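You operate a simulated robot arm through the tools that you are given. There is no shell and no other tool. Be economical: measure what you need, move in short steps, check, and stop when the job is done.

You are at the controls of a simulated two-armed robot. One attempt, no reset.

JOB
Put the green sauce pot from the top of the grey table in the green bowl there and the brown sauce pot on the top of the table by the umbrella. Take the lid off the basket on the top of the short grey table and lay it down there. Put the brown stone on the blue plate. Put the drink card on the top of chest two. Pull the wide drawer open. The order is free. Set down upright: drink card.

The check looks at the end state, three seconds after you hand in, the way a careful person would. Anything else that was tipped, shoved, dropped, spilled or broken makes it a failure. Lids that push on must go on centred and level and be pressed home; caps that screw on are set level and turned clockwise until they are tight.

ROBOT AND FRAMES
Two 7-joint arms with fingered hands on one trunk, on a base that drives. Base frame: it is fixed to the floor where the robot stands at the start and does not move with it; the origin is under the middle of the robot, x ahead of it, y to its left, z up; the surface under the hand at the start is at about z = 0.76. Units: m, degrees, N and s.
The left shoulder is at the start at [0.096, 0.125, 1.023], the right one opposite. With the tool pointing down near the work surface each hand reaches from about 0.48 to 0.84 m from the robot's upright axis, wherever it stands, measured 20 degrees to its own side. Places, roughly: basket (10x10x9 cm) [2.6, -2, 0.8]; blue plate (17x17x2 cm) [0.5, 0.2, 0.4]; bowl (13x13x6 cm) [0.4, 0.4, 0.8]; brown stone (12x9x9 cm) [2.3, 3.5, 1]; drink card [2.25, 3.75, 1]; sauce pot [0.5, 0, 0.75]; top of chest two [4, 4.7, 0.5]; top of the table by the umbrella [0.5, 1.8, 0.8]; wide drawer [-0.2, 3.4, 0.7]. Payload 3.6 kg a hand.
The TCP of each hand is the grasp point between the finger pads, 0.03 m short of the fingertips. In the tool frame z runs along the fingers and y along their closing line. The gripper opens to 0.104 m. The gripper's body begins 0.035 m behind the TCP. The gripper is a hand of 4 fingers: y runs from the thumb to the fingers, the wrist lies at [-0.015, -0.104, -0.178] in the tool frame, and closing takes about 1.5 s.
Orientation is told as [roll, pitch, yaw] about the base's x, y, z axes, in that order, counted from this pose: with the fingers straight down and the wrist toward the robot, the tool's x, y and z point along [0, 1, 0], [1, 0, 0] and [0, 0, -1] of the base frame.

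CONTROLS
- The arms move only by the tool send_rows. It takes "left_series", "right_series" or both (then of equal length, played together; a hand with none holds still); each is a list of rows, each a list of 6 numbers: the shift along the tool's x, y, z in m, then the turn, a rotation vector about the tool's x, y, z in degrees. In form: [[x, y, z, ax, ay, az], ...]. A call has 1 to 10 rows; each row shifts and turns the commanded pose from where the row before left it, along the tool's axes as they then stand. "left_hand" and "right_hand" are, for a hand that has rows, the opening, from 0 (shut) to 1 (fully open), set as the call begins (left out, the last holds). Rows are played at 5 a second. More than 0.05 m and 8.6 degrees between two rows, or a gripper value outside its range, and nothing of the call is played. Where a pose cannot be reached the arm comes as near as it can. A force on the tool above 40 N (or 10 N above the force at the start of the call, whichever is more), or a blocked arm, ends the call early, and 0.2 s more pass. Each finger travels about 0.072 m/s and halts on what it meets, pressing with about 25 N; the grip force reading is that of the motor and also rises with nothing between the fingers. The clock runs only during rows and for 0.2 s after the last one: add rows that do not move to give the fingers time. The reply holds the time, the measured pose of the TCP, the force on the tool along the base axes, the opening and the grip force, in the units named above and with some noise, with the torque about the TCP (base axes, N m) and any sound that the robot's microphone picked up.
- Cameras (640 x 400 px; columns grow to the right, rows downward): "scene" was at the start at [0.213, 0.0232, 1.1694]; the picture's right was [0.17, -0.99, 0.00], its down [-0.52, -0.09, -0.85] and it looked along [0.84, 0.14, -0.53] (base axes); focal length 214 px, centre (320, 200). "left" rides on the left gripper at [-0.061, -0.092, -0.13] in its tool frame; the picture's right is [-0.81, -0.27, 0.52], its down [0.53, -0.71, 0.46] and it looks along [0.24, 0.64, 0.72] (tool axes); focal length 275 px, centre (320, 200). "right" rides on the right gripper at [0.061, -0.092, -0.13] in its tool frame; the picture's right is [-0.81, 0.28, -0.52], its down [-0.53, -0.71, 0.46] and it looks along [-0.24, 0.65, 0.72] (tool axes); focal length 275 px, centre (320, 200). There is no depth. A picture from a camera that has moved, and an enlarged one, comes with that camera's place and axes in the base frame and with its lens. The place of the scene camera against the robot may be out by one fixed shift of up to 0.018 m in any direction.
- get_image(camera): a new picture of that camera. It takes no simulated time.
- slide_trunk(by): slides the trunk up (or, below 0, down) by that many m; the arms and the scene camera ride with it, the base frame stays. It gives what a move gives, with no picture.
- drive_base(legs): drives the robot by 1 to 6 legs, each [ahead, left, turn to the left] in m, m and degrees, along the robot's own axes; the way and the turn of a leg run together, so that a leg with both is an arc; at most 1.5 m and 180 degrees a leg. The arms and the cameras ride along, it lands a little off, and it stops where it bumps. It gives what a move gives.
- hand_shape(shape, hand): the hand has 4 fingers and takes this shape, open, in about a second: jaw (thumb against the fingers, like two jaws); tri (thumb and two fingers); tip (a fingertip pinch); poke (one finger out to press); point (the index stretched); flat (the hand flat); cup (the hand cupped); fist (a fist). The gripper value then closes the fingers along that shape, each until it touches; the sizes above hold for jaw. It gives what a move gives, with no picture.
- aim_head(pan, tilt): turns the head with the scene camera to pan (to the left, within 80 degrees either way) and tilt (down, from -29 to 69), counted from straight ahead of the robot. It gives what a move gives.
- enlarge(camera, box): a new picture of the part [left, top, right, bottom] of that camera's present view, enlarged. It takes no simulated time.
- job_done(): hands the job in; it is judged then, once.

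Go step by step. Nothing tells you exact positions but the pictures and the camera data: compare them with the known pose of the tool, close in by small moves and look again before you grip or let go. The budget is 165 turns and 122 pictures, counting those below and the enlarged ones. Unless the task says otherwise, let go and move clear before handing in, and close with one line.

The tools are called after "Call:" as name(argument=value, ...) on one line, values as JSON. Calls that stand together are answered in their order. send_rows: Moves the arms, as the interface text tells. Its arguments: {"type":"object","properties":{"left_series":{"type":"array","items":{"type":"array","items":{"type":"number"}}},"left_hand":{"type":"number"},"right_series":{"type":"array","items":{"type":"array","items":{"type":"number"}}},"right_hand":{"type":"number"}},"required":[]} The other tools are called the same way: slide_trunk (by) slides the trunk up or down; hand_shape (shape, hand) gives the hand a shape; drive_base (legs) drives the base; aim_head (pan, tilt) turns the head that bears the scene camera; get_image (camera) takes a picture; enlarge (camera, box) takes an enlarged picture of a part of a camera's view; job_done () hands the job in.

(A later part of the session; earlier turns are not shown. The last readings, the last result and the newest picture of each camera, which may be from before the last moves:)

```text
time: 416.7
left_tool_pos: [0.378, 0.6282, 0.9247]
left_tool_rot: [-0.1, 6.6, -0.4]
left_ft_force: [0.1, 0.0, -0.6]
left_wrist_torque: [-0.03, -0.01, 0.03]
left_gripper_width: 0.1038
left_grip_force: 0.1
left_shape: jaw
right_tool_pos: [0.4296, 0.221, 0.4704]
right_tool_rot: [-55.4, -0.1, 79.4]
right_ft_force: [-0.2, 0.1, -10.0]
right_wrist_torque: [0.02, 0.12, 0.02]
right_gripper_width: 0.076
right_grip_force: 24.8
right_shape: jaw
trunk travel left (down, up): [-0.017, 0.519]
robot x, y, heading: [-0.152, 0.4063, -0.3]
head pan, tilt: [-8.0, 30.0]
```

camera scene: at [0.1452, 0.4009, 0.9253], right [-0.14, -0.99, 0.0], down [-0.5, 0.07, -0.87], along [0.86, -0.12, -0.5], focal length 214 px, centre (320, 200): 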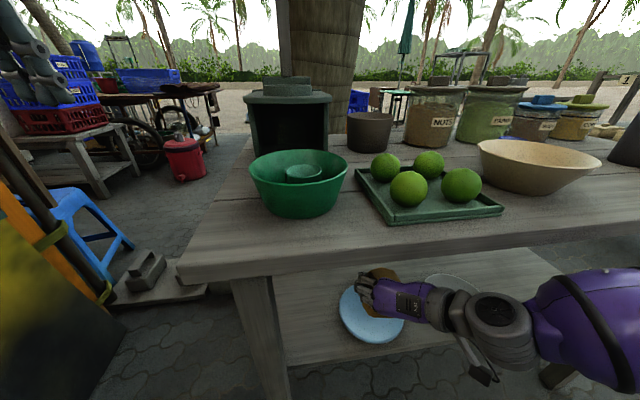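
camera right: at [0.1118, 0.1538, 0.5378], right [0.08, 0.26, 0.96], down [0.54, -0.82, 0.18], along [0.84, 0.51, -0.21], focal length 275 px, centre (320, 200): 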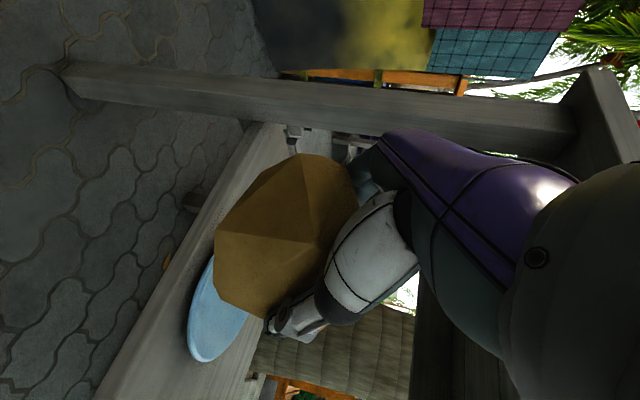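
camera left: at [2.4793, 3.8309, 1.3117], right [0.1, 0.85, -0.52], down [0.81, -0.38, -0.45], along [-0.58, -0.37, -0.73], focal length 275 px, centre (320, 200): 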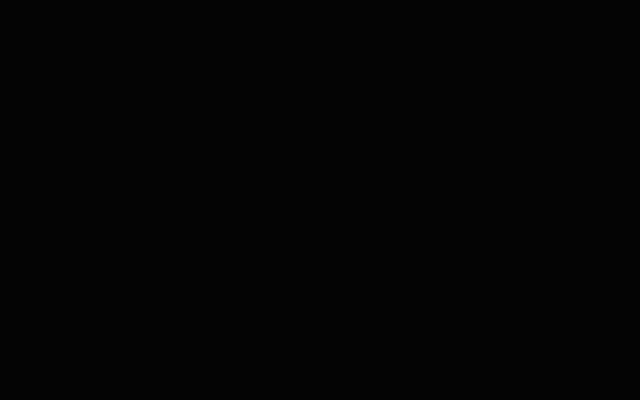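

Call:
send_rows(right_series=[[0.0033, 0, 0.0022, 0, 0, 0], [0, 0, 0, 0, 0, 0]])

Call:
send_rows(right_series=[[0.0033, 0, 0.0022, 0, 0, 0], [0, 0, 0, 0, 0, 0]])

Call:
send_rows(right_series=[[0.0033, 0, 0.0022, 0, 0, 0], [0, 0, 0, 0, 0, 0]])

```text
time: 417.3
left_tool_pos: [0.3788, 0.6279, 0.9236]
left_tool_rot: [0.0, 6.6, -0.4]
left_ft_force: [0.3, -0.8, 0.6]
left_wrist_torque: [-0.01, -0.02, -0.01]
left_gripper_width: 0.1037
left_grip_force: 0.1
left_shape: jaw
right_tool_pos: [0.4301, 0.2196, 0.4666]
right_tool_rot: [-55.5, -0.1, 79.4]
right_ft_force: [-1.4, 0.3, -10.6]
right_wrist_torque: [0.04, 0.16, 0.0]
right_gripper_width: 0.0765
right_grip_force: 25.3
right_shape: jaw
trunk travel left (down, up): [-0.017, 0.519]
robot x, y, heading: [-0.142, 0.4131, -0.1]
head pan, tilt: [-8.0, 30.0]
```

```text
time: 417.9
left_tool_pos: [0.3786, 0.628, 0.9245]
left_tool_rot: [-0.2, 6.6, -0.3]
left_ft_force: [0.1, 0.1, 0.4]
left_wrist_torque: [0.02, 0.0, 0.0]
left_gripper_width: 0.1037
left_grip_force: 0.1
left_shape: jaw
right_tool_pos: [0.4293, 0.2196, 0.4634]
right_tool_rot: [-55.6, 0.0, 79.4]
right_ft_force: [-1.0, -0.3, -10.0]
right_wrist_torque: [0.03, 0.15, 0.02]
right_gripper_width: 0.0763
right_grip_force: 25.3
right_shape: jaw
trunk travel left (down, up): [-0.017, 0.519]
robot x, y, heading: [-0.1431, 0.406, -0.0]
head pan, tilt: [-8.0, 30.0]
```

```text
time: 418.5
left_tool_pos: [0.3778, 0.6282, 0.9251]
left_tool_rot: [-0.1, 6.6, -0.5]
left_ft_force: [0.5, 1.1, -0.6]
left_wrist_torque: [0.05, 0.02, -0.04]
left_gripper_width: 0.1037
left_grip_force: 0.1
left_shape: jaw
right_tool_pos: [0.4279, 0.2197, 0.4582]
right_tool_rot: [-55.6, -0.2, 79.4]
right_ft_force: [-0.5, -0.3, -9.7]
right_wrist_torque: [0.07, 0.15, -0.02]
right_gripper_width: 0.0763
right_grip_force: 25.1
right_shape: jaw
trunk travel left (down, up): [-0.017, 0.519]
robot x, y, heading: [-0.1471, 0.406, -0.2]
head pan, tilt: [-8.0, 30.0]
```

Call:
send_rows(right_series=[[0.0033, 0, 0.0022, 0, 0, 0], [0, 0, 0, 0, 0, 0]])

Call:
send_rows(right_series=[[0.0033, 0, 0.0022, 0, 0, 0], [0, 0, 0, 0, 0, 0]])

Call:
get_image(camera="right")

```text
time: 419.1
left_tool_pos: [0.3774, 0.6278, 0.9245]
left_tool_rot: [-0.2, 6.7, -0.5]
left_ft_force: [-0.7, 0.2, 0.2]
left_wrist_torque: [-0.02, -0.01, 0.02]
left_gripper_width: 0.1036
left_grip_force: 0.0
left_shape: jaw
right_tool_pos: [0.4295, 0.2186, 0.4544]
right_tool_rot: [-55.5, -0.1, 79.3]
right_ft_force: [-0.2, 1.0, -10.1]
right_wrist_torque: [0.06, 0.13, 0.01]
right_gripper_width: 0.0762
right_grip_force: 25.0
right_shape: jaw
trunk travel left (down, up): [-0.017, 0.519]
robot x, y, heading: [-0.1424, 0.4095, -0.3]
head pan, tilt: [-8.0, 30.0]
```

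```text
time: 419.7
left_tool_pos: [0.3783, 0.6288, 0.9243]
left_tool_rot: [-0.1, 6.7, -0.4]
left_ft_force: [0.4, -0.8, 0.2]
left_wrist_torque: [0.01, 0.02, 0.02]
left_gripper_width: 0.1033
left_grip_force: 0.1
left_shape: jaw
right_tool_pos: [0.4291, 0.2185, 0.4516]
right_tool_rot: [-55.5, 0.0, 79.4]
right_ft_force: [-0.2, 0.5, -9.3]
right_wrist_torque: [0.0, 0.14, -0.03]
right_gripper_width: 0.076
right_grip_force: 25.5
right_shape: jaw
trunk travel left (down, up): [-0.017, 0.519]
robot x, y, heading: [-0.1478, 0.4112, -0.0]
head pan, tilt: [-8.0, 30.0]
```

```text
13 pictures are left
camera right: at [0.2731, 0.1549, 0.4732], right [0.08, 0.26, 0.96], down [0.53, -0.83, 0.18], along [0.84, 0.5, -0.21], focal length 275 px, centre (320, 200)
```

right: 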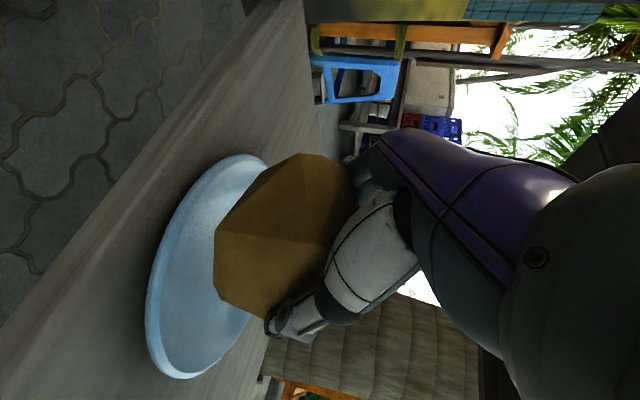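

The view shows the stone just above the plate, well inside it. I continue down in small steps.

Call:
send_rows(right_series=[[0.0025, 0, 0.0017, 0, 0, 0], [0, 0, 0, 0, 0, 0]])

Call:
send_rows(right_series=[[0.0025, 0, 0.0017, 0, 0, 0], [0, 0, 0, 0, 0, 0]])

Call:
send_rows(right_series=[[0.0025, 0, 0.0017, 0, 0, 0], [0, 0, 0, 0, 0, 0]])

```text
time: 420.3
left_tool_pos: [0.3782, 0.6274, 0.9241]
left_tool_rot: [-0.1, 6.5, -0.3]
left_ft_force: [-0.5, 0.8, -0.9]
left_wrist_torque: [-0.01, 0.02, 0.0]
left_gripper_width: 0.1038
left_grip_force: 0.1
left_shape: jaw
right_tool_pos: [0.4281, 0.2196, 0.4477]
right_tool_rot: [-55.4, -0.1, 79.4]
right_ft_force: [-0.3, 0.4, -10.4]
right_wrist_torque: [0.06, 0.14, 0.0]
right_gripper_width: 0.0764
right_grip_force: 25.2
right_shape: jaw
trunk travel left (down, up): [-0.017, 0.519]
robot x, y, heading: [-0.1468, 0.4067, -0.0]
head pan, tilt: [-8.0, 30.0]
```

```text
time: 420.9
left_tool_pos: [0.3784, 0.628, 0.9244]
left_tool_rot: [-0.1, 6.7, -0.4]
left_ft_force: [1.2, -0.2, -0.2]
left_wrist_torque: [0.01, 0.0, 0.0]
left_gripper_width: 0.1036
left_grip_force: 0.0
left_shape: jaw
right_tool_pos: [0.4295, 0.2201, 0.445]
right_tool_rot: [-55.5, -0.1, 79.5]
right_ft_force: [-0.1, -0.2, -10.8]
right_wrist_torque: [0.04, 0.11, -0.01]
right_gripper_width: 0.0762
right_grip_force: 25.2
right_shape: jaw
trunk travel left (down, up): [-0.017, 0.519]
robot x, y, heading: [-0.1464, 0.4074, -0.1]
head pan, tilt: [-8.0, 30.0]
```

```text
time: 421.5
left_tool_pos: [0.379, 0.6282, 0.9244]
left_tool_rot: [-0.1, 6.6, -0.4]
left_ft_force: [-0.1, 0.4, 0.2]
left_wrist_torque: [-0.01, 0.02, 0.01]
left_gripper_width: 0.1036
left_grip_force: 0.0
left_shape: jaw
right_tool_pos: [0.4292, 0.2196, 0.4417]
right_tool_rot: [-55.4, -0.1, 79.4]
right_ft_force: [-0.7, -0.5, -10.9]
right_wrist_torque: [0.05, 0.09, 0.02]
right_gripper_width: 0.0763
right_grip_force: 24.7
right_shape: jaw
trunk travel left (down, up): [-0.017, 0.519]
robot x, y, heading: [-0.1449, 0.4048, -0.1]
head pan, tilt: [-8.0, 30.0]
```

Call:
send_rows(right_series=[[0.0025, 0, 0.0017, 0, 0, 0], [0, 0, 0, 0, 0, 0]])

Call:
send_rows(right_series=[[0.0025, 0, 0.0017, 0, 0, 0], [0, 0, 0, 0, 0, 0]])

Call:
send_rows(right_series=[[0.0025, 0, 0.0017, 0, 0, 0], [0, 0, 0, 0, 0, 0]])

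Call:
send_rows(right_series=[[0.0025, 0, 0.0017, 0, 0, 0], [0, 0, 0, 0, 0, 0]])

```text
time: 422.1
left_tool_pos: [0.3769, 0.6287, 0.9244]
left_tool_rot: [-0.1, 6.6, -0.4]
left_ft_force: [-0.2, -0.4, 0.1]
left_wrist_torque: [-0.04, 0.02, 0.01]
left_gripper_width: 0.1034
left_grip_force: 0.0
left_shape: jaw
right_tool_pos: [0.4288, 0.2199, 0.44]
right_tool_rot: [-55.5, 0.0, 79.4]
right_ft_force: [0.6, -0.2, -10.2]
right_wrist_torque: [0.04, 0.12, 0.04]
right_gripper_width: 0.0762
right_grip_force: 25.6
right_shape: jaw
trunk travel left (down, up): [-0.017, 0.519]
robot x, y, heading: [-0.1441, 0.4059, -0.3]
head pan, tilt: [-8.0, 30.0]
```

```text
time: 422.7
left_tool_pos: [0.3781, 0.627, 0.9251]
left_tool_rot: [-0.1, 6.6, -0.4]
left_ft_force: [-0.4, -0.2, -0.6]
left_wrist_torque: [0.03, 0.01, -0.01]
left_gripper_width: 0.1038
left_grip_force: 0.0
left_shape: jaw
right_tool_pos: [0.4292, 0.2184, 0.4382]
right_tool_rot: [-55.5, -0.2, 79.5]
right_ft_force: [-0.1, -0.3, -10.0]
right_wrist_torque: [0.03, 0.12, 0.0]
right_gripper_width: 0.0764
right_grip_force: 25.4
right_shape: jaw
trunk travel left (down, up): [-0.017, 0.519]
robot x, y, heading: [-0.1456, 0.4045, -0.4]
head pan, tilt: [-8.0, 30.0]
```

```text
time: 423.3
left_tool_pos: [0.3777, 0.6279, 0.9239]
left_tool_rot: [-0.1, 6.5, -0.4]
left_ft_force: [0.5, -0.5, -0.2]
left_wrist_torque: [0.0, 0.03, 0.01]
left_gripper_width: 0.1038
left_grip_force: 0.0
left_shape: jaw
right_tool_pos: [0.43, 0.2192, 0.4328]
right_tool_rot: [-55.5, 0.0, 79.4]
right_ft_force: [-0.1, -0.2, -10.5]
right_wrist_torque: [0.06, 0.09, 0.0]
right_gripper_width: 0.0761
right_grip_force: 25.2
right_shape: jaw
trunk travel left (down, up): [-0.017, 0.519]
robot x, y, heading: [-0.1498, 0.4039, -0.2]
head pan, tilt: [-8.0, 30.0]
```

```text
time: 423.9
left_tool_pos: [0.3785, 0.6287, 0.9242]
left_tool_rot: [-0.1, 6.6, -0.5]
left_ft_force: [0.0, -0.1, 0.1]
left_wrist_torque: [-0.02, 0.02, -0.01]
left_gripper_width: 0.1036
left_grip_force: 0.0
left_shape: jaw
right_tool_pos: [0.4289, 0.2202, 0.4313]
right_tool_rot: [-55.6, -0.2, 79.4]
right_ft_force: [-0.2, 0.6, -6.6]
right_wrist_torque: [-0.05, 0.13, 0.02]
right_gripper_width: 0.0763
right_grip_force: 25.3
right_shape: jaw
trunk travel left (down, up): [-0.017, 0.519]
robot x, y, heading: [-0.147, 0.4058, -0.3]
head pan, tilt: [-8.0, 30.0]
```

Contact begins: the load dropped to 6.6 N. A little further, then I release.

Call:
send_rows(right_series=[[0.0017, 0, 0.0011, 0, 0, 0], [0, 0, 0, 0, 0, 0]])

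Call:
send_rows(right_series=[[0.0012, 0, 0.0008, 0, 0, 0], [0, 0, 0, 0, 0, 0]])

Call:
send_rows(right_series=[[0, 0, 0, 0, 0, 0], [0, 0, 0, 0, 0, 0], [0, 0, 0, 0, 0, 0], [0, 0, 0, 0, 0, 0], [0, 0, 0, 0, 0, 0]], right_hand=1)

Call:
get_image(camera="right")

```text
time: 424.5
left_tool_pos: [0.3786, 0.6282, 0.9237]
left_tool_rot: [-0.1, 6.6, -0.5]
left_ft_force: [0.9, -0.1, 0.0]
left_wrist_torque: [-0.08, -0.02, 0.0]
left_gripper_width: 0.1035
left_grip_force: 0.1
left_shape: jaw
right_tool_pos: [0.4293, 0.2201, 0.429]
right_tool_rot: [-55.6, 0.0, 79.4]
right_ft_force: [-0.5, 0.4, -5.1]
right_wrist_torque: [-0.12, 0.15, -0.02]
right_gripper_width: 0.0767
right_grip_force: 25.1
right_shape: jaw
trunk travel left (down, up): [-0.017, 0.519]
robot x, y, heading: [-0.1486, 0.4073, 0.0]
head pan, tilt: [-8.0, 30.0]
```

```text
time: 425.1
left_tool_pos: [0.3773, 0.628, 0.9241]
left_tool_rot: [-0.1, 6.6, -0.4]
left_ft_force: [-1.0, 0.7, 0.9]
left_wrist_torque: [0.02, 0.01, 0.01]
left_gripper_width: 0.1036
left_grip_force: 0.1
left_shape: jaw
right_tool_pos: [0.4298, 0.2195, 0.4278]
right_tool_rot: [-55.5, 0.0, 79.5]
right_ft_force: [-1.1, 0.1, -4.0]
right_wrist_torque: [-0.18, 0.2, -0.02]
right_gripper_width: 0.0767
right_grip_force: 25.2
right_shape: jaw
trunk travel left (down, up): [-0.017, 0.519]
robot x, y, heading: [-0.1425, 0.4029, -0.1]
head pan, tilt: [-8.0, 30.0]
```

```text
time: 426.3
left_tool_pos: [0.3771, 0.6279, 0.9248]
left_tool_rot: [-0.1, 6.7, -0.4]
left_ft_force: [0.3, 0.0, 0.2]
left_wrist_torque: [0.0, -0.04, 0.03]
left_gripper_width: 0.1037
left_grip_force: 0.1
left_shape: jaw
right_tool_pos: [0.4306, 0.2206, 0.4275]
right_tool_rot: [-55.5, -0.1, 79.3]
right_ft_force: [0.0, 1.6, 0.4]
right_wrist_torque: [0.07, -0.02, 0.01]
right_gripper_width: 0.1037
right_grip_force: 0.0
right_shape: jaw
trunk travel left (down, up): [-0.017, 0.519]
robot x, y, heading: [-0.1442, 0.4043, -0.1]
head pan, tilt: [-8.0, 30.0]
```

```text
12 pictures are left
camera right: at [0.2738, 0.1563, 0.4496], right [0.08, 0.26, 0.96], down [0.53, -0.83, 0.18], along [0.84, 0.5, -0.21], focal length 275 px, centre (320, 200)
```

right: 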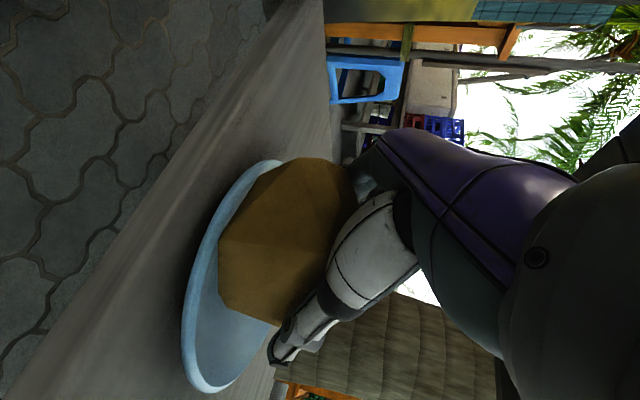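

The stone rests on the plate. I slide the hand out along the finger axis, then back the base away and check.

Call:
send_rows(right_series=[[0, 0, -0.015, 0, 0, 0], [0, 0, -0.02, 0, 0, 0], [0, 0, -0.03, 0, 0, 0], [0, 0, -0.03, 0, 0, 0], [0, 0, 0, 0, 0, 0]])

Call:
drive_base(legs=[[-0.4, 0, 0]])

Call:
get_image(camera="scene")

```text
time: 427.5
left_tool_pos: [0.3767, 0.6286, 0.9251]
left_tool_rot: [-0.1, 6.7, -0.4]
left_ft_force: [0.3, -0.4, -1.1]
left_wrist_torque: [0.02, 0.0, 0.01]
left_gripper_width: 0.1037
left_grip_force: 0.0
left_shape: jaw
right_tool_pos: [0.3516, 0.2358, 0.4812]
right_tool_rot: [-55.6, -0.1, 79.4]
right_ft_force: [0.3, -0.1, 0.2]
right_wrist_torque: [0.02, 0.02, 0.02]
right_gripper_width: 0.1037
right_grip_force: 0.0
right_shape: jaw
trunk travel left (down, up): [-0.017, 0.519]
robot x, y, heading: [-0.1437, 0.4085, -0.1]
head pan, tilt: [-8.0, 30.0]
```

```text
time: 430.0
left_tool_pos: [-0.0246, 0.6316, 0.9246]
left_tool_rot: [-0.1, 6.5, 0.0]
left_ft_force: [-1.0, -0.5, -0.4]
left_wrist_torque: [-0.02, 0.0, -0.03]
left_gripper_width: 0.1038
left_grip_force: 0.1
left_shape: jaw
right_tool_pos: [-0.0472, 0.2381, 0.4821]
right_tool_rot: [-55.6, -0.1, 79.7]
right_ft_force: [-0.4, 0.2, -0.2]
right_wrist_torque: [-0.02, -0.01, -0.02]
right_gripper_width: 0.1038
right_grip_force: 0.1
right_shape: jaw
trunk travel left (down, up): [-0.017, 0.519]
robot x, y, heading: [-0.5453, 0.4065, 0.1]
head pan, tilt: [-8.0, 30.0]
```

```text
11 pictures are left
camera scene: at [-0.2567, 0.403, 0.9256], right [-0.14, -0.99, 0.0], down [-0.5, 0.07, -0.87], along [0.86, -0.12, -0.5], focal length 214 px, centre (320, 200)
```

scene: 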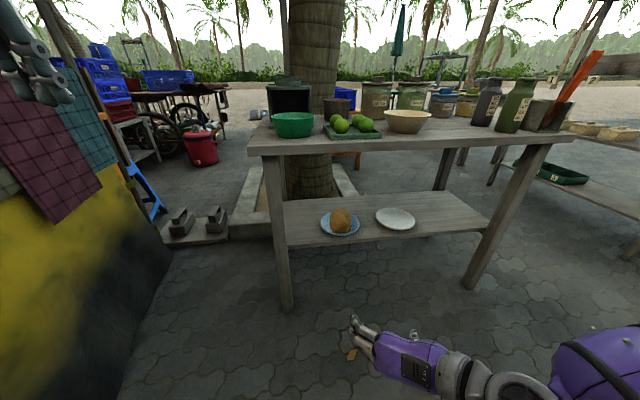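

The stone sits on the blue plate. The last job is the basket lid: I restore the right hand to pointing down at carry height and drive through the corridor south of the table.

Call:
slide_trunk(by=0.25)

Call:
send_rows(right_series=[[-0.0332, 0, -0.0224, 0, 0, 0], [-0.0332, 0, -0.0224, 0, 0, 0], [-0.0332, 0, -0.0224, 0, 0, 0], [-0.0332, 0, -0.0224, 0, 0, 0], [-0.0332, 0, -0.0224, 0, 0, 0], [-0.0332, 0, -0.0224, 0, 0, 0], [-0.0332, 0, -0.0224, 0, 0, 0], [-0.0332, 0, -0.0224, 0, 0, 0], [0, 0, 0, 0, 8, 0], [0, 0, 0, 0, 8, 0]])

Call:
send_rows(right_series=[[0, 0, 0, 0, 8, 0], [0, 0, 0, 0, 8, 0], [0, 0, 0, 0, 8, 0], [0, 0, 0, 0, 8, 0], [0, 0, 0, 0, 8, 0], [0, 0, 0, 0, 0, 8], [0, 0, 0, 0, 0, 8], [0, 0, 0, 0, 0, 8], [0, 0, 0, 0, 0, 8], [0, 0, 0, 0, 0, 8]])

Call:
send_rows(right_series=[[0, 0, 0, 0, 0, 8], [0, 0, 0, 0, 0, 8], [0, 0, 0, 0, 0, 8], [0, 0, 0, 0, 0, 8], [0, 0, 0, 0, 0, 8], [0, 0, 0, 0, 0, 0]])

Call:
drive_base(legs=[[0.1, 0, 0], [0, -0.7, 0], [0, -0.65, 0]])

```text
time: 432.6
left_tool_pos: [-0.0242, 0.6314, 1.1737]
left_tool_rot: [-0.1, 6.6, 0.0]
left_ft_force: [0.2, 0.3, -0.4]
left_wrist_torque: [0.0, 0.01, 0.01]
left_gripper_width: 0.1037
left_grip_force: 0.1
left_shape: jaw
right_tool_pos: [-0.0465, 0.2394, 0.7304]
right_tool_rot: [-55.7, -0.1, 79.7]
right_ft_force: [-0.1, 0.5, 0.3]
right_wrist_torque: [-0.03, 0.01, 0.01]
right_gripper_width: 0.1037
right_grip_force: 0.1
right_shape: jaw
trunk travel left (down, up): [-0.267, 0.269]
robot x, y, heading: [-0.5444, 0.4048, 0.3]
head pan, tilt: [-8.0, 30.0]
```

```text
time: 434.8
left_tool_pos: [-0.0275, 0.6311, 1.1743]
left_tool_rot: [-0.2, 6.7, 0.0]
left_ft_force: [0.8, 0.6, 0.4]
left_wrist_torque: [0.03, -0.03, 0.03]
left_gripper_width: 0.1038
left_grip_force: 0.0
left_shape: jaw
right_tool_pos: [-0.0449, 0.243, 1.0543]
right_tool_rot: [-46.7, -1.6, 81.2]
right_ft_force: [1.0, -0.3, -0.1]
right_wrist_torque: [0.01, -0.02, 0.01]
right_gripper_width: 0.1039
right_grip_force: 0.1
right_shape: jaw
right hand out of reach, approached as far as the arm can: row 9, 10
trunk travel left (down, up): [-0.267, 0.269]
robot x, y, heading: [-0.5488, 0.4084, 0.1]
head pan, tilt: [-8.0, 30.0]
```

```text
time: 437.0
left_tool_pos: [-0.025, 0.632, 1.175]
left_tool_rot: [-0.1, 6.6, 0.0]
left_ft_force: [-0.3, -0.1, 0.0]
left_wrist_torque: [0.01, 0.0, 0.0]
left_gripper_width: 0.1038
left_grip_force: 0.1
left_shape: jaw
right_tool_pos: [-0.0445, 0.2435, 1.054]
right_tool_rot: [-4.1, -5.7, 41.2]
right_ft_force: [0.6, 0.2, -0.8]
right_wrist_torque: [-0.01, 0.01, 0.01]
right_gripper_width: 0.1038
right_grip_force: 0.1
right_shape: jaw
trunk travel left (down, up): [-0.267, 0.269]
robot x, y, heading: [-0.5494, 0.4049, 0.3]
head pan, tilt: [-8.0, 30.0]
```

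```text
time: 438.4
left_tool_pos: [-0.0259, 0.6311, 1.1743]
left_tool_rot: [0.0, 6.5, 0.0]
left_ft_force: [-0.3, -0.3, 0.4]
left_wrist_torque: [-0.01, -0.01, 0.0]
left_gripper_width: 0.1037
left_grip_force: 0.1
left_shape: jaw
right_tool_pos: [-0.0337, 0.0429, 1.0526]
right_tool_rot: [1.4, -7.1, 2.4]
right_ft_force: [0.8, 0.8, -0.1]
right_wrist_torque: [0.0, 0.0, 0.02]
right_gripper_width: 0.1035
right_grip_force: 0.0
right_shape: jaw
right hand out of reach, approached as far as the arm can: row 1, 2, 3, 4, 5
trunk travel left (down, up): [-0.267, 0.269]
robot x, y, heading: [-0.5469, 0.4069, 0.3]
head pan, tilt: [-8.0, 30.0]
```

```text
time: 451.6
left_tool_pos: [0.0661, -0.745, 1.175]
left_tool_rot: [-0.1, 6.6, -0.6]
left_ft_force: [0.5, 0.4, 0.9]
left_wrist_torque: [0.02, -0.04, -0.01]
left_gripper_width: 0.1037
left_grip_force: 0.0
left_shape: jaw
right_tool_pos: [0.05, -1.3323, 1.0518]
right_tool_rot: [1.4, -7.1, 1.8]
right_ft_force: [0.2, -0.9, 0.5]
right_wrist_torque: [0.0, 0.02, -0.02]
right_gripper_width: 0.1038
right_grip_force: 0.0
right_shape: jaw
trunk travel left (down, up): [-0.267, 0.269]
robot x, y, heading: [-0.4572, -0.9655, -0.4]
head pan, tilt: [-8.0, 30.0]
```

The right hand drifted outward, so I bring it in and look ahead along the corridor.

Call:
send_rows(right_series=[[0.04, 0, 0, 2, 0, 0], [0.04, 0, 0, 2, 0, 0], [0.04, 0, 0, 2, 0, 0], [0.04, 0, 0, 1, 0, 0], [0.03, 0, 0, 0, 0, 0], [0, 0, 0, 0, 0, 0]])

Call:
aim_head(pan=-10, tilt=20)

Call:
get_image(camera="scene")

```text
time: 453.0
left_tool_pos: [0.0652, -0.7454, 1.1738]
left_tool_rot: [0.0, 6.5, -0.5]
left_ft_force: [-0.4, 0.3, -0.2]
left_wrist_torque: [0.02, 0.01, 0.01]
left_gripper_width: 0.1035
left_grip_force: 0.0
left_shape: jaw
right_tool_pos: [0.0526, -1.3253, 1.0355]
right_tool_rot: [2.1, -0.2, 2.9]
right_ft_force: [-0.2, -0.6, -0.1]
right_wrist_torque: [0.01, -0.01, -0.02]
right_gripper_width: 0.1038
right_grip_force: 0.0
right_shape: jaw
right hand out of reach, approached as far as the arm can: row 1, 2, 3, 4, 5
trunk travel left (down, up): [-0.267, 0.269]
robot x, y, heading: [-0.4614, -0.9626, -0.5]
head pan, tilt: [-8.0, 30.0]
```

```text
time: 453.8
left_tool_pos: [0.0657, -0.7452, 1.1737]
left_tool_rot: [-0.1, 6.6, -0.5]
left_ft_force: [-0.5, 0.2, -0.5]
left_wrist_torque: [-0.02, 0.03, -0.01]
left_gripper_width: 0.1035
left_grip_force: 0.2
left_shape: jaw
right_tool_pos: [0.0539, -1.3262, 1.036]
right_tool_rot: [2.2, -0.2, 2.8]
right_ft_force: [0.4, -0.5, -0.3]
right_wrist_torque: [0.02, 0.0, 0.0]
right_gripper_width: 0.1037
right_grip_force: 0.1
right_shape: jaw
trunk travel left (down, up): [-0.267, 0.269]
robot x, y, heading: [-0.4583, -0.9638, -0.5]
head pan, tilt: [-10.0, 20.0]
```

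```text
10 pictures are left
camera scene: at [-0.2472, -0.9742, 1.2052], right [-0.18, -0.98, 0.0], down [-0.34, 0.06, -0.94], along [0.92, -0.17, -0.34], focal length 214 px, centre (320, 200)
```

scene: 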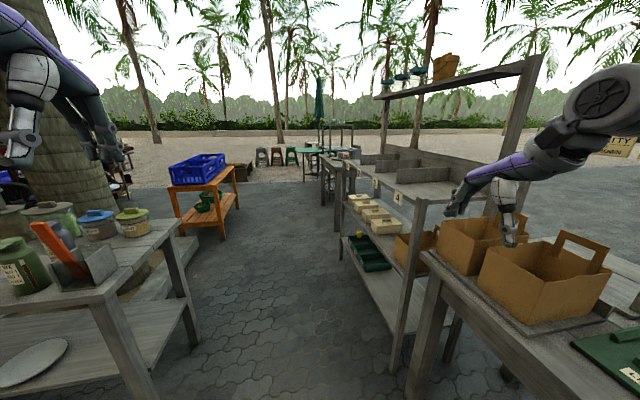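

The right elbow sticks out toward the shelf. I try forward-and-inward motion to fold it in before driving on.

Call:
send_rows(right_series=[[0.02, 0.04, 0, 0, 0, 0], [0.02, 0.04, 0, 0, 0, 0], [0.03, 0.03, 0, 0, 0, 0], [0.04, 0, 0, 0, 0, 0], [0.04, 0, 0, 0, 0, 0], [0.03, 0, 0, 0, 0, 0], [0, 0, 0, 0, 0, 0]])

```text
time: 455.4
left_tool_pos: [0.0656, -0.7454, 1.1749]
left_tool_rot: [-0.1, 6.6, -0.6]
left_ft_force: [-0.3, 0.0, -0.3]
left_wrist_torque: [0.02, 0.0, -0.02]
left_gripper_width: 0.1037
left_grip_force: 0.0
left_shape: jaw
right_tool_pos: [0.1601, -1.3307, 1.0306]
right_tool_rot: [1.6, -0.1, 2.3]
right_ft_force: [0.9, -0.1, 0.4]
right_wrist_torque: [0.0, -0.02, 0.01]
right_gripper_width: 0.1037
right_grip_force: 0.0
right_shape: jaw
right hand out of reach, approached as far as the arm can: row 1, 2, 3, 4, 5, 6
trunk travel left (down, up): [-0.267, 0.269]
robot x, y, heading: [-0.451, -0.9632, -0.5]
head pan, tilt: [-10.0, 20.0]
```

Call:
send_rows(right_series=[[0, 0, 0, 0, 0, -8], [0, 0, 0, 0, 0, -8], [0, 0, 0, 0, 0, -8], [0, 0, 0, 0, 0, -8], [0, 0, 0, 0, 0, -8], [0.04, 0, 0, 0, 0, 0], [0.04, 0, 0, 0, 0, 0], [0.04, 0, 0, 0, 0, 0], [0.04, 0, 0, 0, 0, 0], [0, 0, 0, 0, 0, 0]])

```text
time: 457.6
left_tool_pos: [0.0655, -0.7439, 1.1743]
left_tool_rot: [0.0, 6.6, -0.5]
left_ft_force: [0.4, 0.0, -0.2]
left_wrist_torque: [0.02, -0.01, 0.03]
left_gripper_width: 0.1039
left_grip_force: 0.1
left_shape: jaw
right_tool_pos: [0.0536, -1.209, 1.0355]
right_tool_rot: [1.1, -1.0, 41.9]
right_ft_force: [0.5, -0.3, 1.2]
right_wrist_torque: [-0.03, 0.03, 0.02]
right_gripper_width: 0.104
right_grip_force: 0.0
right_shape: jaw
trunk travel left (down, up): [-0.267, 0.269]
robot x, y, heading: [-0.4595, -0.9606, -0.5]
head pan, tilt: [-10.0, 20.0]
```

Call:
send_rows(right_series=[[0.005, 0.032, 0, 0, 0, 0], [0.005, 0.032, 0, 0, 0, 0], [0.005, 0.032, 0, 0, 0, 0], [0.005, 0.032, 0, 0, 0, 0], [0, 0, 0, 0, 0, 0]])

Call:
aim_head(pan=-50, tilt=15)

Call:
get_image(camera="scene")

```text
time: 458.8
left_tool_pos: [0.0641, -0.745, 1.1736]
left_tool_rot: [-0.1, 6.6, -0.6]
left_ft_force: [-0.6, 0.3, -0.2]
left_wrist_torque: [0.02, -0.03, 0.03]
left_gripper_width: 0.1036
left_grip_force: 0.1
left_shape: jaw
right_tool_pos: [0.1356, -1.1095, 1.0373]
right_tool_rot: [1.1, -1.0, 41.9]
right_ft_force: [-0.9, -0.3, 0.1]
right_wrist_torque: [0.01, -0.01, -0.01]
right_gripper_width: 0.104
right_grip_force: 0.1
right_shape: jaw
trunk travel left (down, up): [-0.267, 0.269]
robot x, y, heading: [-0.4577, -0.963, -0.1]
head pan, tilt: [-10.0, 20.0]
```

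```text
time: 459.8
left_tool_pos: [0.0649, -0.7456, 1.1744]
left_tool_rot: [-0.2, 6.6, -0.6]
left_ft_force: [-0.2, 1.0, -0.4]
left_wrist_torque: [-0.01, 0.0, 0.0]
left_gripper_width: 0.1037
left_grip_force: 0.0
left_shape: jaw
right_tool_pos: [0.1375, -1.1088, 1.0366]
right_tool_rot: [1.0, -1.0, 41.9]
right_ft_force: [0.0, 0.5, 1.1]
right_wrist_torque: [0.04, 0.05, -0.03]
right_gripper_width: 0.104
right_grip_force: 0.0
right_shape: jaw
trunk travel left (down, up): [-0.267, 0.269]
robot x, y, heading: [-0.4609, -0.9629, -0.9]
head pan, tilt: [-50.0, 15.0]
```

```text
9 pictures are left
camera scene: at [-0.2793, -1.0292, 1.2134], right [-0.77, -0.64, 0.0], down [-0.17, 0.2, -0.97], along [0.62, -0.74, -0.26], focal length 214 px, centre (320, 200)
```

scene: 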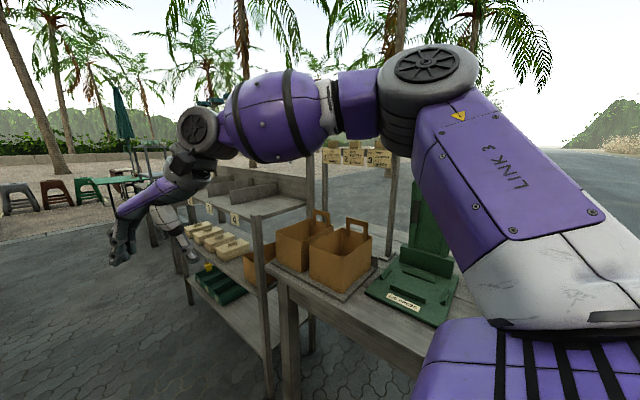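

The elbow is at about y = -1.4, close to the shelf post, so I shift left 10 cm and then drive east to the short grey table and face it.

Call:
drive_base(legs=[[0, 0.1, 0.5], [1.4, 0, 0], [1.3, -0.05, 0], [0, 0, -90]])

Call:
aim_head(pan=0, tilt=30)

Call:
get_image(camera="scene")

```text
time: 478.0
left_tool_pos: [2.4471, -1.4853, 1.174]
left_tool_rot: [-0.1, 6.7, -93.0]
left_ft_force: [0.2, 0.5, -0.6]
left_wrist_torque: [-0.02, -0.02, 0.02]
left_gripper_width: 0.1035
left_grip_force: 0.1
left_shape: jaw
right_tool_pos: [2.0795, -1.542, 1.0363]
right_tool_rot: [1.0, -1.0, -50.4]
right_ft_force: [0.3, -1.3, -0.5]
right_wrist_torque: [0.05, 0.01, -0.01]
right_gripper_width: 0.1038
right_grip_force: 0.0
right_shape: jaw
trunk travel left (down, up): [-0.267, 0.269]
robot x, y, heading: [2.2474, -0.9499, -92.7]
head pan, tilt: [-50.0, 15.0]
```

```text
time: 479.1
left_tool_pos: [2.4457, -1.4851, 1.1741]
left_tool_rot: [-0.1, 6.7, -93.0]
left_ft_force: [0.2, -1.0, 0.1]
left_wrist_torque: [0.01, 0.0, -0.02]
left_gripper_width: 0.1036
left_grip_force: 0.1
left_shape: jaw
right_tool_pos: [2.078, -1.5428, 1.0357]
right_tool_rot: [1.0, -0.9, -50.4]
right_ft_force: [-0.3, -0.7, 0.7]
right_wrist_torque: [-0.04, 0.02, -0.02]
right_gripper_width: 0.1037
right_grip_force: 0.2
right_shape: jaw
trunk travel left (down, up): [-0.267, 0.269]
robot x, y, heading: [2.2493, -0.9517, -92.7]
head pan, tilt: [0.0, 30.0]
```

```text
8 pictures are left
camera scene: at [2.2322, -1.1606, 1.1892], right [-1.0, 0.05, 0.0], down [0.02, 0.5, -0.87], along [-0.04, -0.87, -0.5], focal length 214 px, centre (320, 200)
```

scene: 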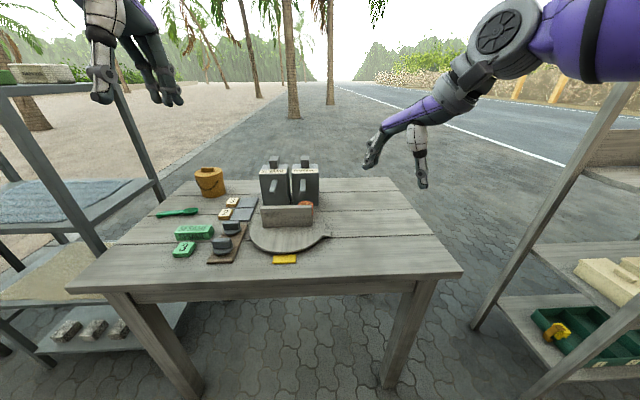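

The basket is the brown pail at about [2.62, -1.92]. I enlarge it to see its lid.

Call:
enlarge(camera="scene", box=[180, 155, 250, 205])

```text
8.00 times, centred on (215, 180) of scene
camera zoom: at [2.2322, -1.1606, 1.1892], right [-1.0, 0.05, 0.0], down [0.02, 0.5, -0.87], along [-0.04, -0.87, -0.5], focal length 1716 px, centre (1160, 360)
```

zoom: 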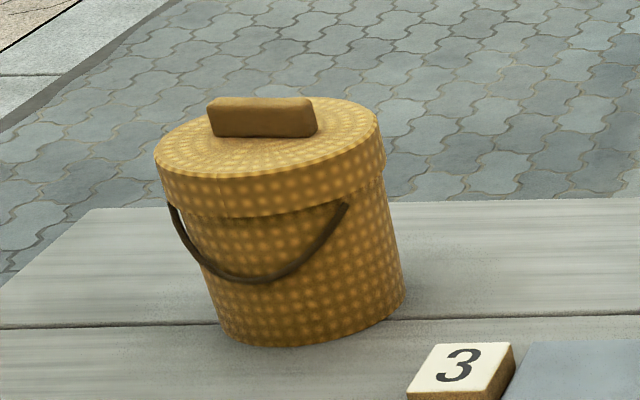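

The lid has a bar knob on top, at about [2.645, -1.99, 0.86], lying along x. I drive to the table edge and bring the left hand toward it, tilted forward for reach.

Call:
send_rows(right_series=[[0, -0.02, -0.03, 0, 0, 0], [0, -0.02, -0.03, 0, 0, 0], [0, -0.02, -0.03, 0, 0, 0], [0, 0, 0, 0, 0, 0]])

Call:
drive_base(legs=[[0, 0, 2.7], [0.26, 0.2, 0]])

Call:
send_rows(left_series=[[0, 0, 0.03, -6.7, 0, 0], [0, 0, 0.03, -6.7, 0, 0], [0, 0, 0.03, -6.7, 0, 0], [0, 0, 0.03, -6.7, 0, 0], [0, 0.03, 0.02, 0, 0, 0], [0, 0.03, 0.02, 0, 0, 0], [0, 0, 0, 0, 0, 0]], left_hand=0.6)

Call:
get_image(camera="left")

```text
time: 480.1
left_tool_pos: [2.4449, -1.4861, 1.1737]
left_tool_rot: [-0.1, 6.6, -93.0]
left_ft_force: [0.4, -0.8, 0.2]
left_wrist_torque: [-0.02, 0.03, -0.04]
left_gripper_width: 0.1037
left_grip_force: 0.1
left_shape: jaw
right_tool_pos: [2.0395, -1.4939, 1.1254]
right_tool_rot: [1.2, -0.9, -50.4]
right_ft_force: [-0.8, -0.6, 0.8]
right_wrist_torque: [-0.01, 0.0, -0.01]
right_gripper_width: 0.1039
right_grip_force: 0.2
right_shape: jaw
trunk travel left (down, up): [-0.267, 0.269]
robot x, y, heading: [2.25, -0.9566, -92.9]
head pan, tilt: [0.0, 30.0]
```

```text
time: 482.9
left_tool_pos: [2.6622, -1.7403, 1.1738]
left_tool_rot: [-0.1, 6.6, -91.1]
left_ft_force: [-0.7, -0.3, 0.3]
left_wrist_torque: [0.03, -0.03, 0.03]
left_gripper_width: 0.1037
left_grip_force: 0.1
left_shape: jaw
right_tool_pos: [2.2565, -1.7637, 1.1265]
right_tool_rot: [1.0, -1.0, -48.4]
right_ft_force: [0.0, -0.2, -0.2]
right_wrist_torque: [0.02, 0.0, 0.0]
right_gripper_width: 0.1037
right_grip_force: 0.1
right_shape: jaw
trunk travel left (down, up): [-0.267, 0.269]
robot x, y, heading: [2.445, -1.2137, -90.8]
head pan, tilt: [0.0, 30.0]
```

```text
time: 484.5
left_tool_pos: [2.661, -1.8142, 1.04]
left_tool_rot: [-0.1, -20.3, -90.9]
left_ft_force: [0.1, -0.9, 0.3]
left_wrist_torque: [0.02, -0.01, 0.02]
left_gripper_width: 0.0628
left_grip_force: 0.0
left_shape: jaw
right_tool_pos: [2.2542, -1.7623, 1.1258]
right_tool_rot: [1.1, -1.1, -48.4]
right_ft_force: [0.0, 0.8, 0.0]
right_wrist_torque: [0.03, 0.01, -0.01]
right_gripper_width: 0.104
right_grip_force: 0.1
right_shape: jaw
trunk travel left (down, up): [-0.267, 0.269]
robot x, y, heading: [2.4456, -1.2136, -91.0]
head pan, tilt: [0.0, 30.0]
```

```text
6 pictures are left
camera left: at [2.6015, -1.6826, 1.1311], right [-0.81, 0.09, -0.58], down [0.54, 0.5, -0.68], along [0.23, -0.86, -0.46], focal length 275 px, centre (320, 200)
```

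left: 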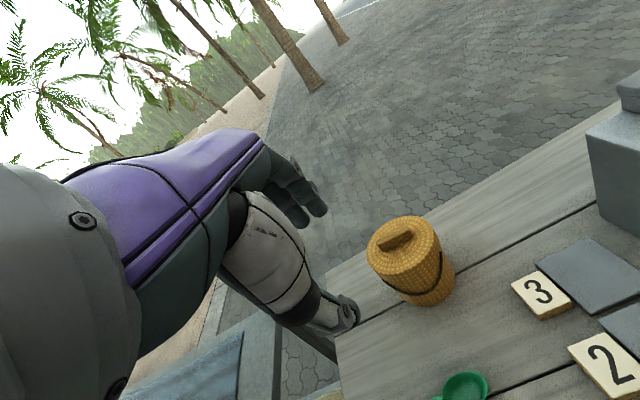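

The knob refines to [2.628, -1.951, 0.88], lying along x. I reduce the tilt to 10° and move to just above it.

Call:
send_rows(left_series=[[0, 0, 0, 5.2, 0, 0], [0, 0, 0, 5.2, 0, 0], [-0.0083, 0.0268, 0.0303, 0, 0, 0], [-0.0083, 0.0268, 0.0303, 0, 0, 0], [-0.0083, 0.0268, 0.0303, 0, 0, 0], [-0.0083, 0.0268, 0.0303, 0, 0, 0], [0, 0, 0, 0, 0, 0], [0, 0, 0, 0, 0, 0]], left_hand=0.5)

Call:
get_image(camera="left")

```text
time: 486.3
left_tool_pos: [2.6232, -1.946, 0.9355]
left_tool_rot: [-0.1, -9.7, -91.0]
left_ft_force: [-0.8, 0.2, 0.0]
left_wrist_torque: [0.0, 0.0, -0.01]
left_gripper_width: 0.0521
left_grip_force: 0.1
left_shape: jaw
right_tool_pos: [2.2551, -1.7635, 1.1258]
right_tool_rot: [1.2, -0.9, -48.4]
right_ft_force: [-0.5, 0.0, 0.4]
right_wrist_torque: [-0.01, 0.01, -0.02]
right_gripper_width: 0.1039
right_grip_force: 0.0
right_shape: jaw
trunk travel left (down, up): [-0.267, 0.269]
robot x, y, heading: [2.4425, -1.2141, -90.8]
head pan, tilt: [0.0, 30.0]
```

```text
5 pictures are left
camera left: at [2.5623, -1.831, 1.0505], right [-0.81, 0.2, -0.56], down [0.54, 0.62, -0.57], along [0.23, -0.76, -0.6], focal length 275 px, centre (320, 200)
```

left: 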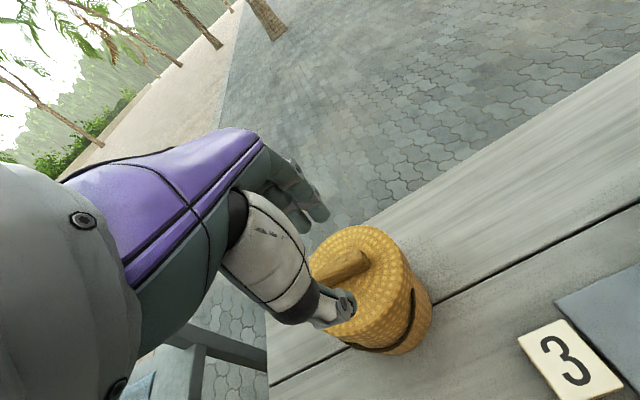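

The hand is aligned with the knob within a few mm. I lower 3.5 cm along the tool axis and close.

Call:
send_rows(left_series=[[0.005, -0.002, 0.015, 0, 0, 0], [0, 0, 0.013, 0, 0, 0], [0, 0, 0.007, 0, 0, 0], [0, 0, 0, 0, 0, 0]])

Call:
send_rows(left_series=[[0, 0, 0, 0, 0, 0], [0, 0, 0, 0, 0, 0], [0, 0, 0, 0, 0, 0], [0, 0, 0, 0, 0, 0], [0, 0, 0, 0, 0, 0]], left_hand=0)

```text
time: 487.3
left_tool_pos: [2.6281, -1.947, 0.9029]
left_tool_rot: [-0.1, -9.9, -90.9]
left_ft_force: [0.1, 0.2, -0.4]
left_wrist_torque: [0.0, 0.0, -0.01]
left_gripper_width: 0.0523
left_grip_force: 0.0
left_shape: jaw
right_tool_pos: [2.2563, -1.7626, 1.1262]
right_tool_rot: [1.1, -1.0, -48.4]
right_ft_force: [-0.8, 0.6, 0.1]
right_wrist_torque: [-0.02, 0.03, -0.01]
right_gripper_width: 0.1038
right_grip_force: 0.0
right_shape: jaw
trunk travel left (down, up): [-0.267, 0.269]
robot x, y, heading: [2.4502, -1.2188, -90.6]
head pan, tilt: [0.0, 30.0]
```

```text
time: 488.5
left_tool_pos: [2.6288, -1.9473, 0.9026]
left_tool_rot: [0.0, -9.8, -90.9]
left_ft_force: [0.0, -0.5, -0.6]
left_wrist_torque: [-0.01, 0.01, 0.04]
left_gripper_width: 0.0001
left_grip_force: 24.7
left_shape: jaw
right_tool_pos: [2.2553, -1.7626, 1.1266]
right_tool_rot: [1.0, -0.9, -48.5]
right_ft_force: [0.4, 0.1, 0.2]
right_wrist_torque: [0.0, 0.02, 0.03]
right_gripper_width: 0.104
right_grip_force: 0.1
right_shape: jaw
trunk travel left (down, up): [-0.267, 0.269]
robot x, y, heading: [2.4443, -1.2129, -90.9]
head pan, tilt: [0.0, 30.0]
```

The fingers closed above the knob, so it is lower and a bit farther (z ≈ 0.86, y ≈ -1.972). I open, correct, and look before closing.

Call:
send_rows(left_series=[[0, 0, -0.01, 0, 0, 0], [0, 0, 0, 0, 0, 0], [0, 0, 0, 0, 0, 0], [0, 0.0175, 0, 0, 0, 0], [0, 0, 0, 0, 0, 0]], left_hand=0.55)

Call:
send_rows(left_series=[[0, 0, 0.02, 0, 0, 0], [0, 0, 0.008, 0, 0, 0], [0, 0, 0.008, 0, 0, 0], [0, 0, 0, 0, 0, 0]])

Call:
enlarge(camera="left", box=[230, 160, 450, 360])

```text
time: 489.7
left_tool_pos: [2.6287, -1.9642, 0.9163]
left_tool_rot: [-0.1, -9.8, -90.8]
left_ft_force: [0.2, -0.3, 0.0]
left_wrist_torque: [0.0, 0.0, -0.02]
left_gripper_width: 0.057
left_grip_force: 0.0
left_shape: jaw
right_tool_pos: [2.2556, -1.7622, 1.1267]
right_tool_rot: [1.1, -0.9, -48.5]
right_ft_force: [-0.2, -0.5, 0.3]
right_wrist_torque: [-0.02, 0.0, -0.01]
right_gripper_width: 0.1042
right_grip_force: 0.0
right_shape: jaw
trunk travel left (down, up): [-0.267, 0.269]
robot x, y, heading: [2.4428, -1.2137, -90.7]
head pan, tilt: [0.0, 30.0]
```

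```text
time: 490.7
left_tool_pos: [2.6286, -1.9714, 0.8943]
left_tool_rot: [-0.4, -11.2, -90.9]
left_ft_force: [0.5, 3.7, 18.3]
left_wrist_torque: [0.87, 0.04, 0.01]
left_gripper_width: 0.0598
left_grip_force: 0.1
left_shape: jaw
right_tool_pos: [2.2552, -1.7627, 1.1257]
right_tool_rot: [1.0, -1.0, -48.5]
right_ft_force: [-0.2, -0.5, -0.2]
right_wrist_torque: [0.0, 0.01, 0.01]
right_gripper_width: 0.1038
right_grip_force: 0.0
right_shape: jaw
trunk travel left (down, up): [-0.267, 0.269]
robot x, y, heading: [2.4464, -1.2175, -90.8]
head pan, tilt: [0.0, 30.0]
stopped in row 4 (left hand): the force on the tool passed its limit at 41 N (the readings are from after the stop); the commanded pose is now the measured one
```

```text
2.00 times, centred on (340, 260) of left
camera zoom: at [2.5688, -1.8544, 1.0044], right [-0.81, 0.18, -0.56], down [0.54, 0.6, -0.59], along [0.23, -0.78, -0.59], focal length 551 px, centre (280, 80)
```

zoom: 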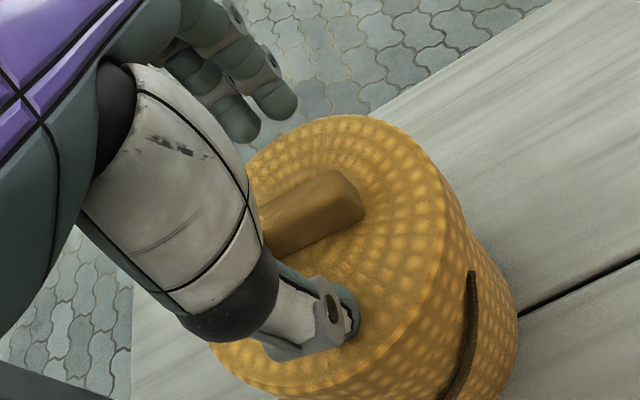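

The thumb pressed on the lid because of the tilt; otherwise the bar is centred between thumb and fingers. I raise slightly, level the hand, settle at z ≈ 0.893 and close.

Call:
send_rows(left_series=[[0, 0, -0.01, 0, 0, 0], [0, 0.002, 0, 5.6, 0, 0], [0, 0.002, 0, 5.6, 0, 0], [0, 0, 0, 0, 0, 0]])

Call:
send_rows(left_series=[[0, 0, 0.005, 0, 0, 0], [0, 0, 0.004, 0, 0, 0], [0, 0, 0, 0, 0, 0]])

```text
time: 491.7
left_tool_pos: [2.629, -1.9741, 0.8989]
left_tool_rot: [-0.3, 0.7, -91.0]
left_ft_force: [0.0, 0.0, 0.1]
left_wrist_torque: [-0.01, -0.01, 0.0]
left_gripper_width: 0.0574
left_grip_force: 0.1
left_shape: jaw
right_tool_pos: [2.2558, -1.7628, 1.1261]
right_tool_rot: [1.2, -1.1, -48.4]
right_ft_force: [0.2, 0.6, -0.8]
right_wrist_torque: [0.0, 0.06, 0.02]
right_gripper_width: 0.1038
right_grip_force: 0.1
right_shape: jaw
trunk travel left (down, up): [-0.267, 0.269]
robot x, y, heading: [2.4436, -1.2138, -90.9]
head pan, tilt: [0.0, 30.0]
```

```text
time: 492.5
left_tool_pos: [2.6289, -1.9752, 0.89]
left_tool_rot: [-0.3, 0.5, -91.0]
left_ft_force: [-0.6, -0.4, -0.5]
left_wrist_torque: [0.0, -0.03, -0.01]
left_gripper_width: 0.0572
left_grip_force: 0.0
left_shape: jaw
right_tool_pos: [2.2548, -1.7628, 1.1284]
right_tool_rot: [1.2, -1.0, -48.4]
right_ft_force: [0.2, -0.8, -0.3]
right_wrist_torque: [0.03, -0.03, 0.01]
right_gripper_width: 0.1037
right_grip_force: 0.0
right_shape: jaw
trunk travel left (down, up): [-0.267, 0.269]
robot x, y, heading: [2.4455, -1.2155, -91.0]
head pan, tilt: [0.0, 30.0]
```

Call:
send_rows(left_series=[[0, 0, 0, 0, 0, 0], [0, 0, 0, 0, 0, 0], [0, 0, 0, 0, 0, 0], [0, 0, 0, 0, 0, 0], [0, 0, 0, 0, 0, 0]], left_hand=0)

```text
time: 493.7
left_tool_pos: [2.6288, -1.9743, 0.8883]
left_tool_rot: [-0.4, 0.4, -91.0]
left_ft_force: [0.2, 0.0, 0.1]
left_wrist_torque: [-0.01, 0.04, 0.04]
left_gripper_width: 0.0066
left_grip_force: 25.2
left_shape: jaw
right_tool_pos: [2.2563, -1.7631, 1.1275]
right_tool_rot: [1.1, -1.1, -48.5]
right_ft_force: [0.1, -0.2, -0.2]
right_wrist_torque: [-0.02, -0.04, -0.03]
right_gripper_width: 0.1038
right_grip_force: 0.0
right_shape: jaw
trunk travel left (down, up): [-0.267, 0.269]
robot x, y, heading: [2.4482, -1.2146, -90.9]
head pan, tilt: [0.0, 30.0]
```

The width stopped at 6.6 mm, so the bar is held. I lift slowly.

Call:
send_rows(left_series=[[0, 0, -0.008, 0, 0, 0], [0, 0, -0.01, 0, 0, 0], [0, 0, -0.015, 0, 0, 0], [0, 0, -0.02, 0, 0, 0], [0, 0, -0.02, 0, 0, 0], [0, 0, -0.02, 0, 0, 0], [0, 0, 0, 0, 0, 0]])

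Call:
get_image(camera="scene")

```text
time: 495.3
left_tool_pos: [2.6275, -1.9753, 0.9817]
left_tool_rot: [-0.3, 0.5, -91.0]
left_ft_force: [-0.4, -0.4, -0.6]
left_wrist_torque: [-0.02, 0.01, 0.03]
left_gripper_width: 0.0067
left_grip_force: 25.6
left_shape: jaw
right_tool_pos: [2.2555, -1.7619, 1.1263]
right_tool_rot: [1.1, -1.1, -48.4]
right_ft_force: [-0.1, 0.0, -1.0]
right_wrist_torque: [-0.01, 0.04, 0.0]
right_gripper_width: 0.1038
right_grip_force: 0.0
right_shape: jaw
trunk travel left (down, up): [-0.267, 0.269]
robot x, y, heading: [2.4457, -1.2134, -90.8]
head pan, tilt: [0.0, 30.0]
```

```text
3 pictures are left
camera scene: at [2.4365, -1.4228, 1.1892], right [-1.0, 0.01, 0.0], down [0.01, 0.5, -0.87], along [-0.01, -0.87, -0.5], focal length 214 px, centre (320, 200)
```

scene: 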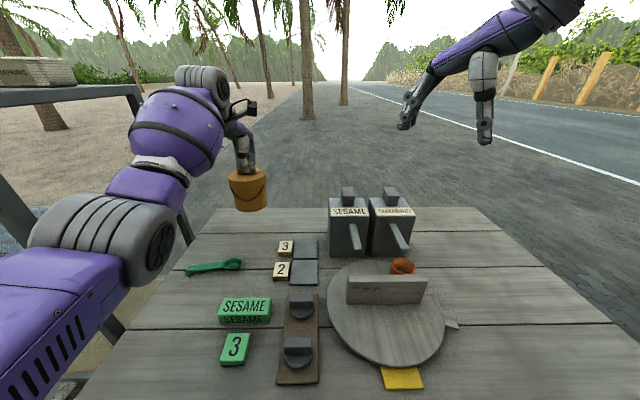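

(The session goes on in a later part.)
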